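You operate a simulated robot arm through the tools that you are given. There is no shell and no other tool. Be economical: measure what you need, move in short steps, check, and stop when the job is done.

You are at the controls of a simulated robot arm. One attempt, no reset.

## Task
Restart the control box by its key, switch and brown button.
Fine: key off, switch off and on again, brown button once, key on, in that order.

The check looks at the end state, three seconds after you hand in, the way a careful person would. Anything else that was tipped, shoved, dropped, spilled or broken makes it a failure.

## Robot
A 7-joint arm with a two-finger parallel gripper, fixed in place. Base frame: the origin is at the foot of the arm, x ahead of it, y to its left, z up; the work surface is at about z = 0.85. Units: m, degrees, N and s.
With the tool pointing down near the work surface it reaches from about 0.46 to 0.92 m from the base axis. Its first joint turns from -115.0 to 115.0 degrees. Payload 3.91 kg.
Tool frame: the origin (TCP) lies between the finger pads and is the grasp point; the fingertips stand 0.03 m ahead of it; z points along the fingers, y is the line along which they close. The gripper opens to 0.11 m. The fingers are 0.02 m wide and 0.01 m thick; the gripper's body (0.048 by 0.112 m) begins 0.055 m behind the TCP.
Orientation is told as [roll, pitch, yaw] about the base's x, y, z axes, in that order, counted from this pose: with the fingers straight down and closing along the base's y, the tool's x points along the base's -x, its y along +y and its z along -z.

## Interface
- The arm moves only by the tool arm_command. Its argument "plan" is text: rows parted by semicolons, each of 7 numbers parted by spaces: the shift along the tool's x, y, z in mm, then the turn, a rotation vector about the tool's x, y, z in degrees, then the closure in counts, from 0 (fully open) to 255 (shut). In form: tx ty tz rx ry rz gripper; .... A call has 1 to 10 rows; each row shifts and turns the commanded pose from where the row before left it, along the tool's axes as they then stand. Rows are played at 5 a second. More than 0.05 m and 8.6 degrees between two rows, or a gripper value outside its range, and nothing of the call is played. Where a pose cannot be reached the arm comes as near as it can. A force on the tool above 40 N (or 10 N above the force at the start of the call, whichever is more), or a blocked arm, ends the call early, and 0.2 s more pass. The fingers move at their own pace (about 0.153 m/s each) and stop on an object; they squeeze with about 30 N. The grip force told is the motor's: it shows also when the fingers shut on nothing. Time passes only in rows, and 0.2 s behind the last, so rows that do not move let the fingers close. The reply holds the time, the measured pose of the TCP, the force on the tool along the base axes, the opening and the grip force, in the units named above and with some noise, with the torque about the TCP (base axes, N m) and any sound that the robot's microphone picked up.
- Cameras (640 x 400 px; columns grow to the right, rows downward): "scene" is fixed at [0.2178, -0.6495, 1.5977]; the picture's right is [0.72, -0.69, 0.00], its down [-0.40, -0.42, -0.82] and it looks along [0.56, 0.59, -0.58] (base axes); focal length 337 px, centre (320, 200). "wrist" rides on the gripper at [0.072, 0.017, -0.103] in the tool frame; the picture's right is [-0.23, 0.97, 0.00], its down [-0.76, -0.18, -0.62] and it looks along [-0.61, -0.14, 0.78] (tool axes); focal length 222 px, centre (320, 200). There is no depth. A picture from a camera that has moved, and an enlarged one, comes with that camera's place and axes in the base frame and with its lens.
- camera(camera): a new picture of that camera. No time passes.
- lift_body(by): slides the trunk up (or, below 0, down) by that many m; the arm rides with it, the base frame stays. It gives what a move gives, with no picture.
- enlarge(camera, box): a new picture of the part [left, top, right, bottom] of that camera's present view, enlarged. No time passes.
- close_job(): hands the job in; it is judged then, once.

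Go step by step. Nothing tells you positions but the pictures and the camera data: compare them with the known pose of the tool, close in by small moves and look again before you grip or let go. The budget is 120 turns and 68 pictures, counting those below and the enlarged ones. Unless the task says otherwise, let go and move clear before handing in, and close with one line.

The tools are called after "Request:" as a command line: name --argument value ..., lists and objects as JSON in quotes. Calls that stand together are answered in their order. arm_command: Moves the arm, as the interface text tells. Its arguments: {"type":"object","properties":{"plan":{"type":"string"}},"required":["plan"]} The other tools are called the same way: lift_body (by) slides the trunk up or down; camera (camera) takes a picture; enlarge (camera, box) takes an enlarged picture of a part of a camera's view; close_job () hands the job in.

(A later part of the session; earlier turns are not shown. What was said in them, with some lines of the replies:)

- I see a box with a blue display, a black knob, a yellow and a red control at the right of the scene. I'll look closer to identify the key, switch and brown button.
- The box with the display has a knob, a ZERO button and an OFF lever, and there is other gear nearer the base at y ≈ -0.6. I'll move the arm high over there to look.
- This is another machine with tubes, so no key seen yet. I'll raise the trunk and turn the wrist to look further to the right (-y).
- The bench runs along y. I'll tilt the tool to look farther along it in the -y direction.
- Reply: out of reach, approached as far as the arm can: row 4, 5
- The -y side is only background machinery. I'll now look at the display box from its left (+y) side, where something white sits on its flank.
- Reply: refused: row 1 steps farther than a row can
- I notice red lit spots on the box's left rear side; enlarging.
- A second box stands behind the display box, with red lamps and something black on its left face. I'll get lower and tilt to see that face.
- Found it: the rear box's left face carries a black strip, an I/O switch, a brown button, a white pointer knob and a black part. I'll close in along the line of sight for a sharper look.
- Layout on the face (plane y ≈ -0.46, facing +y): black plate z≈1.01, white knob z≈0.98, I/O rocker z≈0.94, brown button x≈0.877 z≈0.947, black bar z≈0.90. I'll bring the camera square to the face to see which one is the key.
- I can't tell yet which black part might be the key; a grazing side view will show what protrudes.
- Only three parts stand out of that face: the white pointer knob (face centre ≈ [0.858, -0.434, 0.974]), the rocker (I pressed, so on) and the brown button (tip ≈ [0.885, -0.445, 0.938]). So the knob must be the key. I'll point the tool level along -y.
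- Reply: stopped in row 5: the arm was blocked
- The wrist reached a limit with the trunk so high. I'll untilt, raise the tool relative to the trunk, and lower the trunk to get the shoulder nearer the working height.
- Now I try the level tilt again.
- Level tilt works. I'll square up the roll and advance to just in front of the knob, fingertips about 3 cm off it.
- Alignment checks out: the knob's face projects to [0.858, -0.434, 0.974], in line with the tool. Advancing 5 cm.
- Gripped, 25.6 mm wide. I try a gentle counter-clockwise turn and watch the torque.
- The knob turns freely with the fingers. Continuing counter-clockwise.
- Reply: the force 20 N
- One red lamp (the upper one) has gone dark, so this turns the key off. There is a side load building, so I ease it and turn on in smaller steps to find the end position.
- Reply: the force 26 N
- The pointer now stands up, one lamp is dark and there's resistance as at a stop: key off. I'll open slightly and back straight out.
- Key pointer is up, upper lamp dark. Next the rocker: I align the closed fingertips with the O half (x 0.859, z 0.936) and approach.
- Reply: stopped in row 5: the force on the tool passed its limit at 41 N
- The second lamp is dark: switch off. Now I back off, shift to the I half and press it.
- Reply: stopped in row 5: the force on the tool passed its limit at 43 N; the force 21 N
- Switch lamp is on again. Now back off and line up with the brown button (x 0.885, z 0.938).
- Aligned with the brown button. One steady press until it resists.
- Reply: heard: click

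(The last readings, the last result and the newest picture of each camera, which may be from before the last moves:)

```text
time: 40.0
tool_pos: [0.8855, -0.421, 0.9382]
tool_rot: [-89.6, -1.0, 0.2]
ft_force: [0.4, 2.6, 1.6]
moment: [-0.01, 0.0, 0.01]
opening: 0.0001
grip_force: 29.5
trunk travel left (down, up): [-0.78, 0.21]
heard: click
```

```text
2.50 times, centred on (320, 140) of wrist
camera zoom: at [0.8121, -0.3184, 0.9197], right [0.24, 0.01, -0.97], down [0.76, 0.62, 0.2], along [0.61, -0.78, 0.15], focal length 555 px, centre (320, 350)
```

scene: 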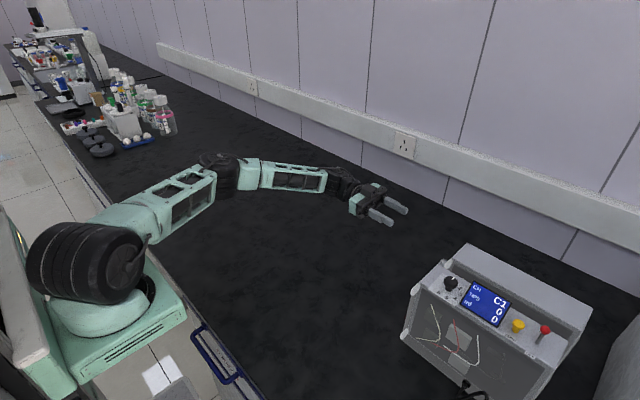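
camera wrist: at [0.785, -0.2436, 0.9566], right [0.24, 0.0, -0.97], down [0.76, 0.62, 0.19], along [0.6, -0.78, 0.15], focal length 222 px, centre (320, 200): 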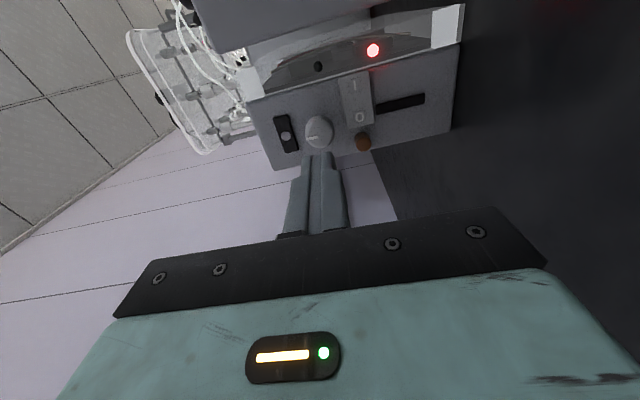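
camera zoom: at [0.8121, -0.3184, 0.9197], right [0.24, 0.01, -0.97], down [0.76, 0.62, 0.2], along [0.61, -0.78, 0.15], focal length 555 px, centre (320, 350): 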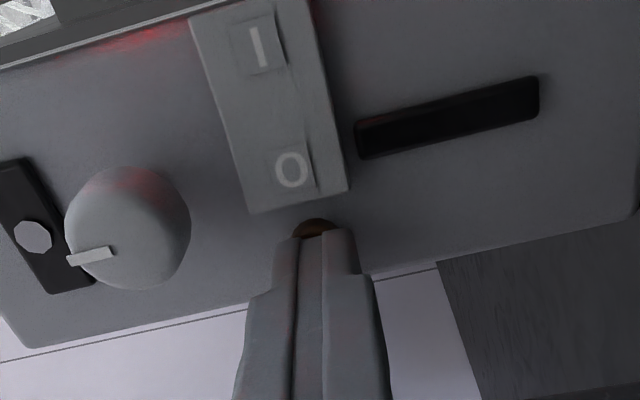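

A click was heard: button pressed. Back off and look at the whole panel.

Request:
arm_command --plan "0 0 -35 0 0 0 255;0 0 -35 0 0 0 255;20 -20 0 0 0 0 255;0 0 0 0 0 0 255"

Request:
enlarge --camera "wrist" --box '[220, 0, 480, 200]'

```text
time: 41.0
tool_pos: [0.8655, -0.3517, 0.9584]
tool_rot: [-89.6, -1.2, 0.2]
ft_force: [-0.4, 0.1, -0.1]
moment: [-0.02, -0.02, 0.02]
opening: 0.0002
grip_force: 30.4
trunk travel left (down, up): [-0.78, 0.21]
```

```text
2.00 times, centred on (350, 100) of wrist
camera zoom: at [0.793, -0.2488, 0.9403], right [0.25, 0.01, -0.97], down [0.76, 0.62, 0.2], along [0.61, -0.78, 0.15], focal length 444 px, centre (260, 400)
```

zoom: 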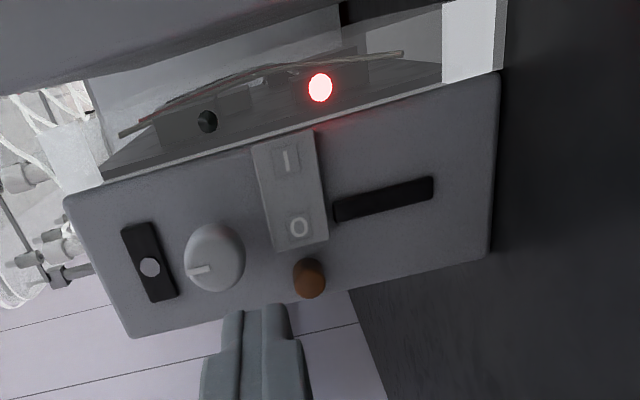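

Panel is as expected: key pointer up, switch lamp on. Now I return to the knob with the same grip orientation to turn it back on.

Request:
arm_command --plan "7.5 -16 0 0 0 0 165;0 0 20 0 0 0 165;0 0 25 0 0 0 165;0 0 21 0 0 0 165;0 0 0 0 0 0 165"

Request:
enlarge --camera "wrist" --box '[220, 60, 420, 220]'

```text
time: 42.2
tool_pos: [0.8567, -0.4196, 0.9738]
tool_rot: [-89.6, -1.0, 0.2]
ft_force: [1.0, 1.2, -0.1]
moment: [0.04, -0.01, 0.01]
opening: 0.0387
grip_force: 0.1
trunk travel left (down, up): [-0.78, 0.21]
```

```text
2.50 times, centred on (320, 140) of wrist
camera zoom: at [0.7838, -0.3159, 0.955], right [0.24, 0.01, -0.97], down [0.76, 0.62, 0.2], along [0.61, -0.78, 0.15], focal length 555 px, centre (320, 350)
```

zoom: 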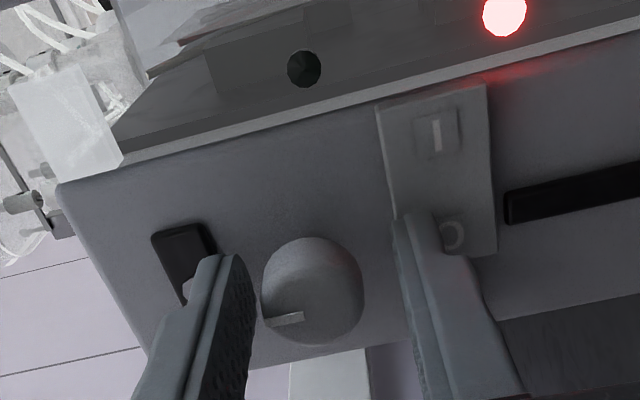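

Request:
arm_command --plan "-1 -1 0 0 0 0 190;0 0 0 0 0 0 255;0 0 0 0 0 0 255;0 0 0 0 0 6 255;0 0 0 0 0 6 255;0 0 0 0 0 6 255"

Request:
arm_command --plan "0 0 0 0 0 6 255;0 0 0 0 0 6 255;0 0 0 0 0 6 255"

Request:
enlarge --camera "wrist" --box '[220, 60, 420, 220]'

```text
time: 43.6
tool_pos: [0.8561, -0.4177, 0.9742]
tool_rot: [-89.6, -19.1, -0.1]
ft_force: [-0.1, -5.2, 2.8]
moment: [-0.2, 0.06, 0.5]
opening: 0.0254
grip_force: 45.3
trunk travel left (down, up): [-0.78, 0.21]
```

```text
time: 44.4
tool_pos: [0.8583, -0.4187, 0.975]
tool_rot: [-89.6, -37.1, -0.2]
ft_force: [-5.9, -2.7, 1.0]
moment: [-0.56, 0.03, 0.51]
opening: 0.0255
grip_force: 44.7
trunk travel left (down, up): [-0.78, 0.21]
```

```text
2.50 times, centred on (320, 140) of wrist
camera zoom: at [0.8089, -0.3156, 0.9176], right [0.77, 0.01, -0.64], down [0.5, 0.62, 0.61], along [0.4, -0.78, 0.47], focal length 555 px, centre (320, 350)
```

zoom: 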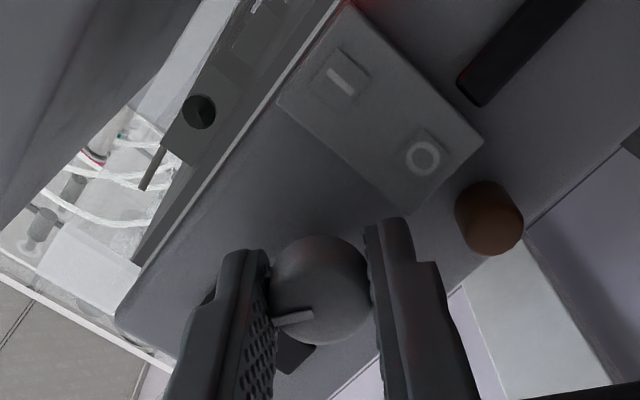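

Request:
arm_command --plan "0 0 0 0 0 6 255;0 0 0 0 0 6 255;0 0 0 0 0 6 255;0 0 0 0 0 6 255"

Request:
arm_command --plan "0 0 0 0 0 6 255;0 0 0 0 0 6 255;0 0 0 0 0 6 255;0 0 0 0 0 6 255;0 0 0 0 0 5 255"

Request:
enlarge --camera "wrist" --box '[220, 60, 420, 220]'

```text
time: 45.4
tool_pos: [0.8579, -0.4197, 0.9744]
tool_rot: [-89.2, -61.0, -0.7]
ft_force: [-6.8, -0.8, -0.6]
moment: [-0.96, -0.02, 0.32]
opening: 0.0254
grip_force: 44.7
trunk travel left (down, up): [-0.78, 0.21]
```

```text
time: 46.6
tool_pos: [0.8582, -0.4195, 0.9748]
tool_rot: [18.4, -89.5, -108.4]
ft_force: [0.6, -6.5, -0.2]
moment: [-0.46, -0.02, 0.09]
opening: 0.0254
grip_force: 44.7
trunk travel left (down, up): [-0.78, 0.21]
```

```text
2.50 times, centred on (320, 140) of wrist
camera zoom: at [0.8741, -0.3153, 0.9022], right [0.97, 0.0, 0.23], down [-0.18, 0.62, 0.77], along [-0.14, -0.79, 0.6], focal length 555 px, centre (320, 350)
```

zoom: 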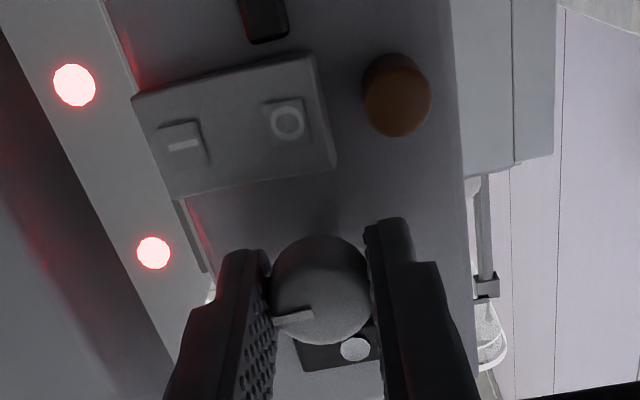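

Both lamps are lit and the pointer is back where it began. I release, back out, and check.

Request:
arm_command --plan "0 0 0 0 0 0 165;0 0 0 0 0 0 165;0 0 -25 0 0 0 165;0 0 -35 0 0 0 165;0 0 -40 0 0 0 130;0 0 -40 0 0 0 130"

Request:
enlarge --camera "wrist" --box '[200, 0, 440, 160]'

Request:
enlarge --camera "scene" --box '[390, 230, 610, 400]'

```text
time: 48.0
tool_pos: [0.8569, -0.2778, 0.9764]
tool_rot: [5.1, -89.6, -94.9]
ft_force: [0.8, -1.2, -0.1]
moment: [0.01, 0.06, 0.03]
opening: 0.054
grip_force: 0.0
trunk travel left (down, up): [-0.78, 0.21]
```

```text
2.50 times, centred on (320, 80) of wrist
camera zoom: at [0.8732, -0.175, 0.9043], right [0.97, 0.0, 0.23], down [-0.18, 0.62, 0.77], along [-0.14, -0.79, 0.6], focal length 555 px, centre (320, 500)
```

zoom: 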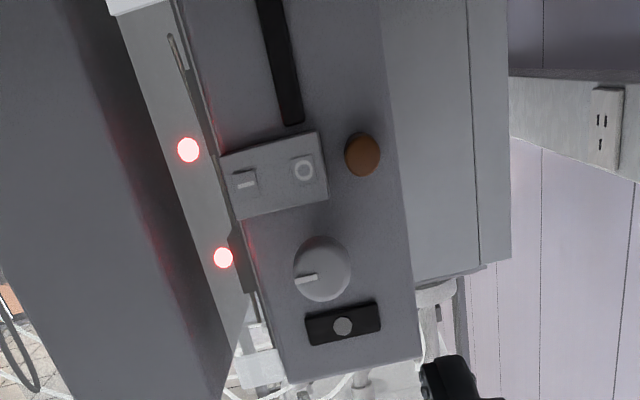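

```text
2.35 times, centred on (500, 315) of scene
camera zoom: at [0.2178, -0.6495, 1.5977], right [0.72, -0.69, 0.0], down [-0.4, -0.42, -0.82], along [0.56, 0.59, -0.58], focal length 793 px, centre (-104, -71)
```

zoom: 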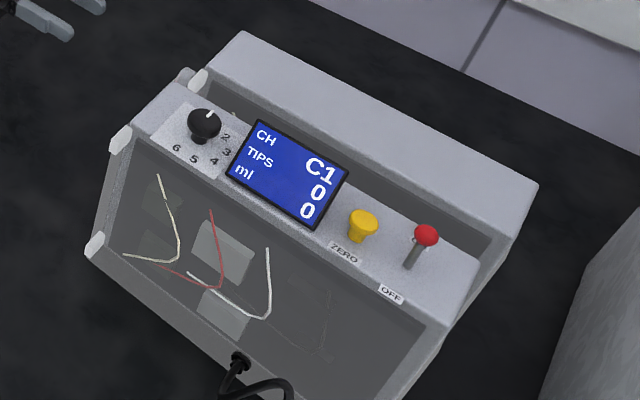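

Both lamps are lit, the pointer and rocker are back at on, neither box has moved, and the arm is clear, so I hand in.

Request:
close_job

```text
The job is handed in.
```

I restarted the control box in the order you gave: key off, switch off and on, brown button pressed once (it clicked), key on. Both red lamps are lit again, and neither box looks moved. No part is marked as a key, so I took the white pointer knob to be it, since turning it put out and relit one of the red lamps.
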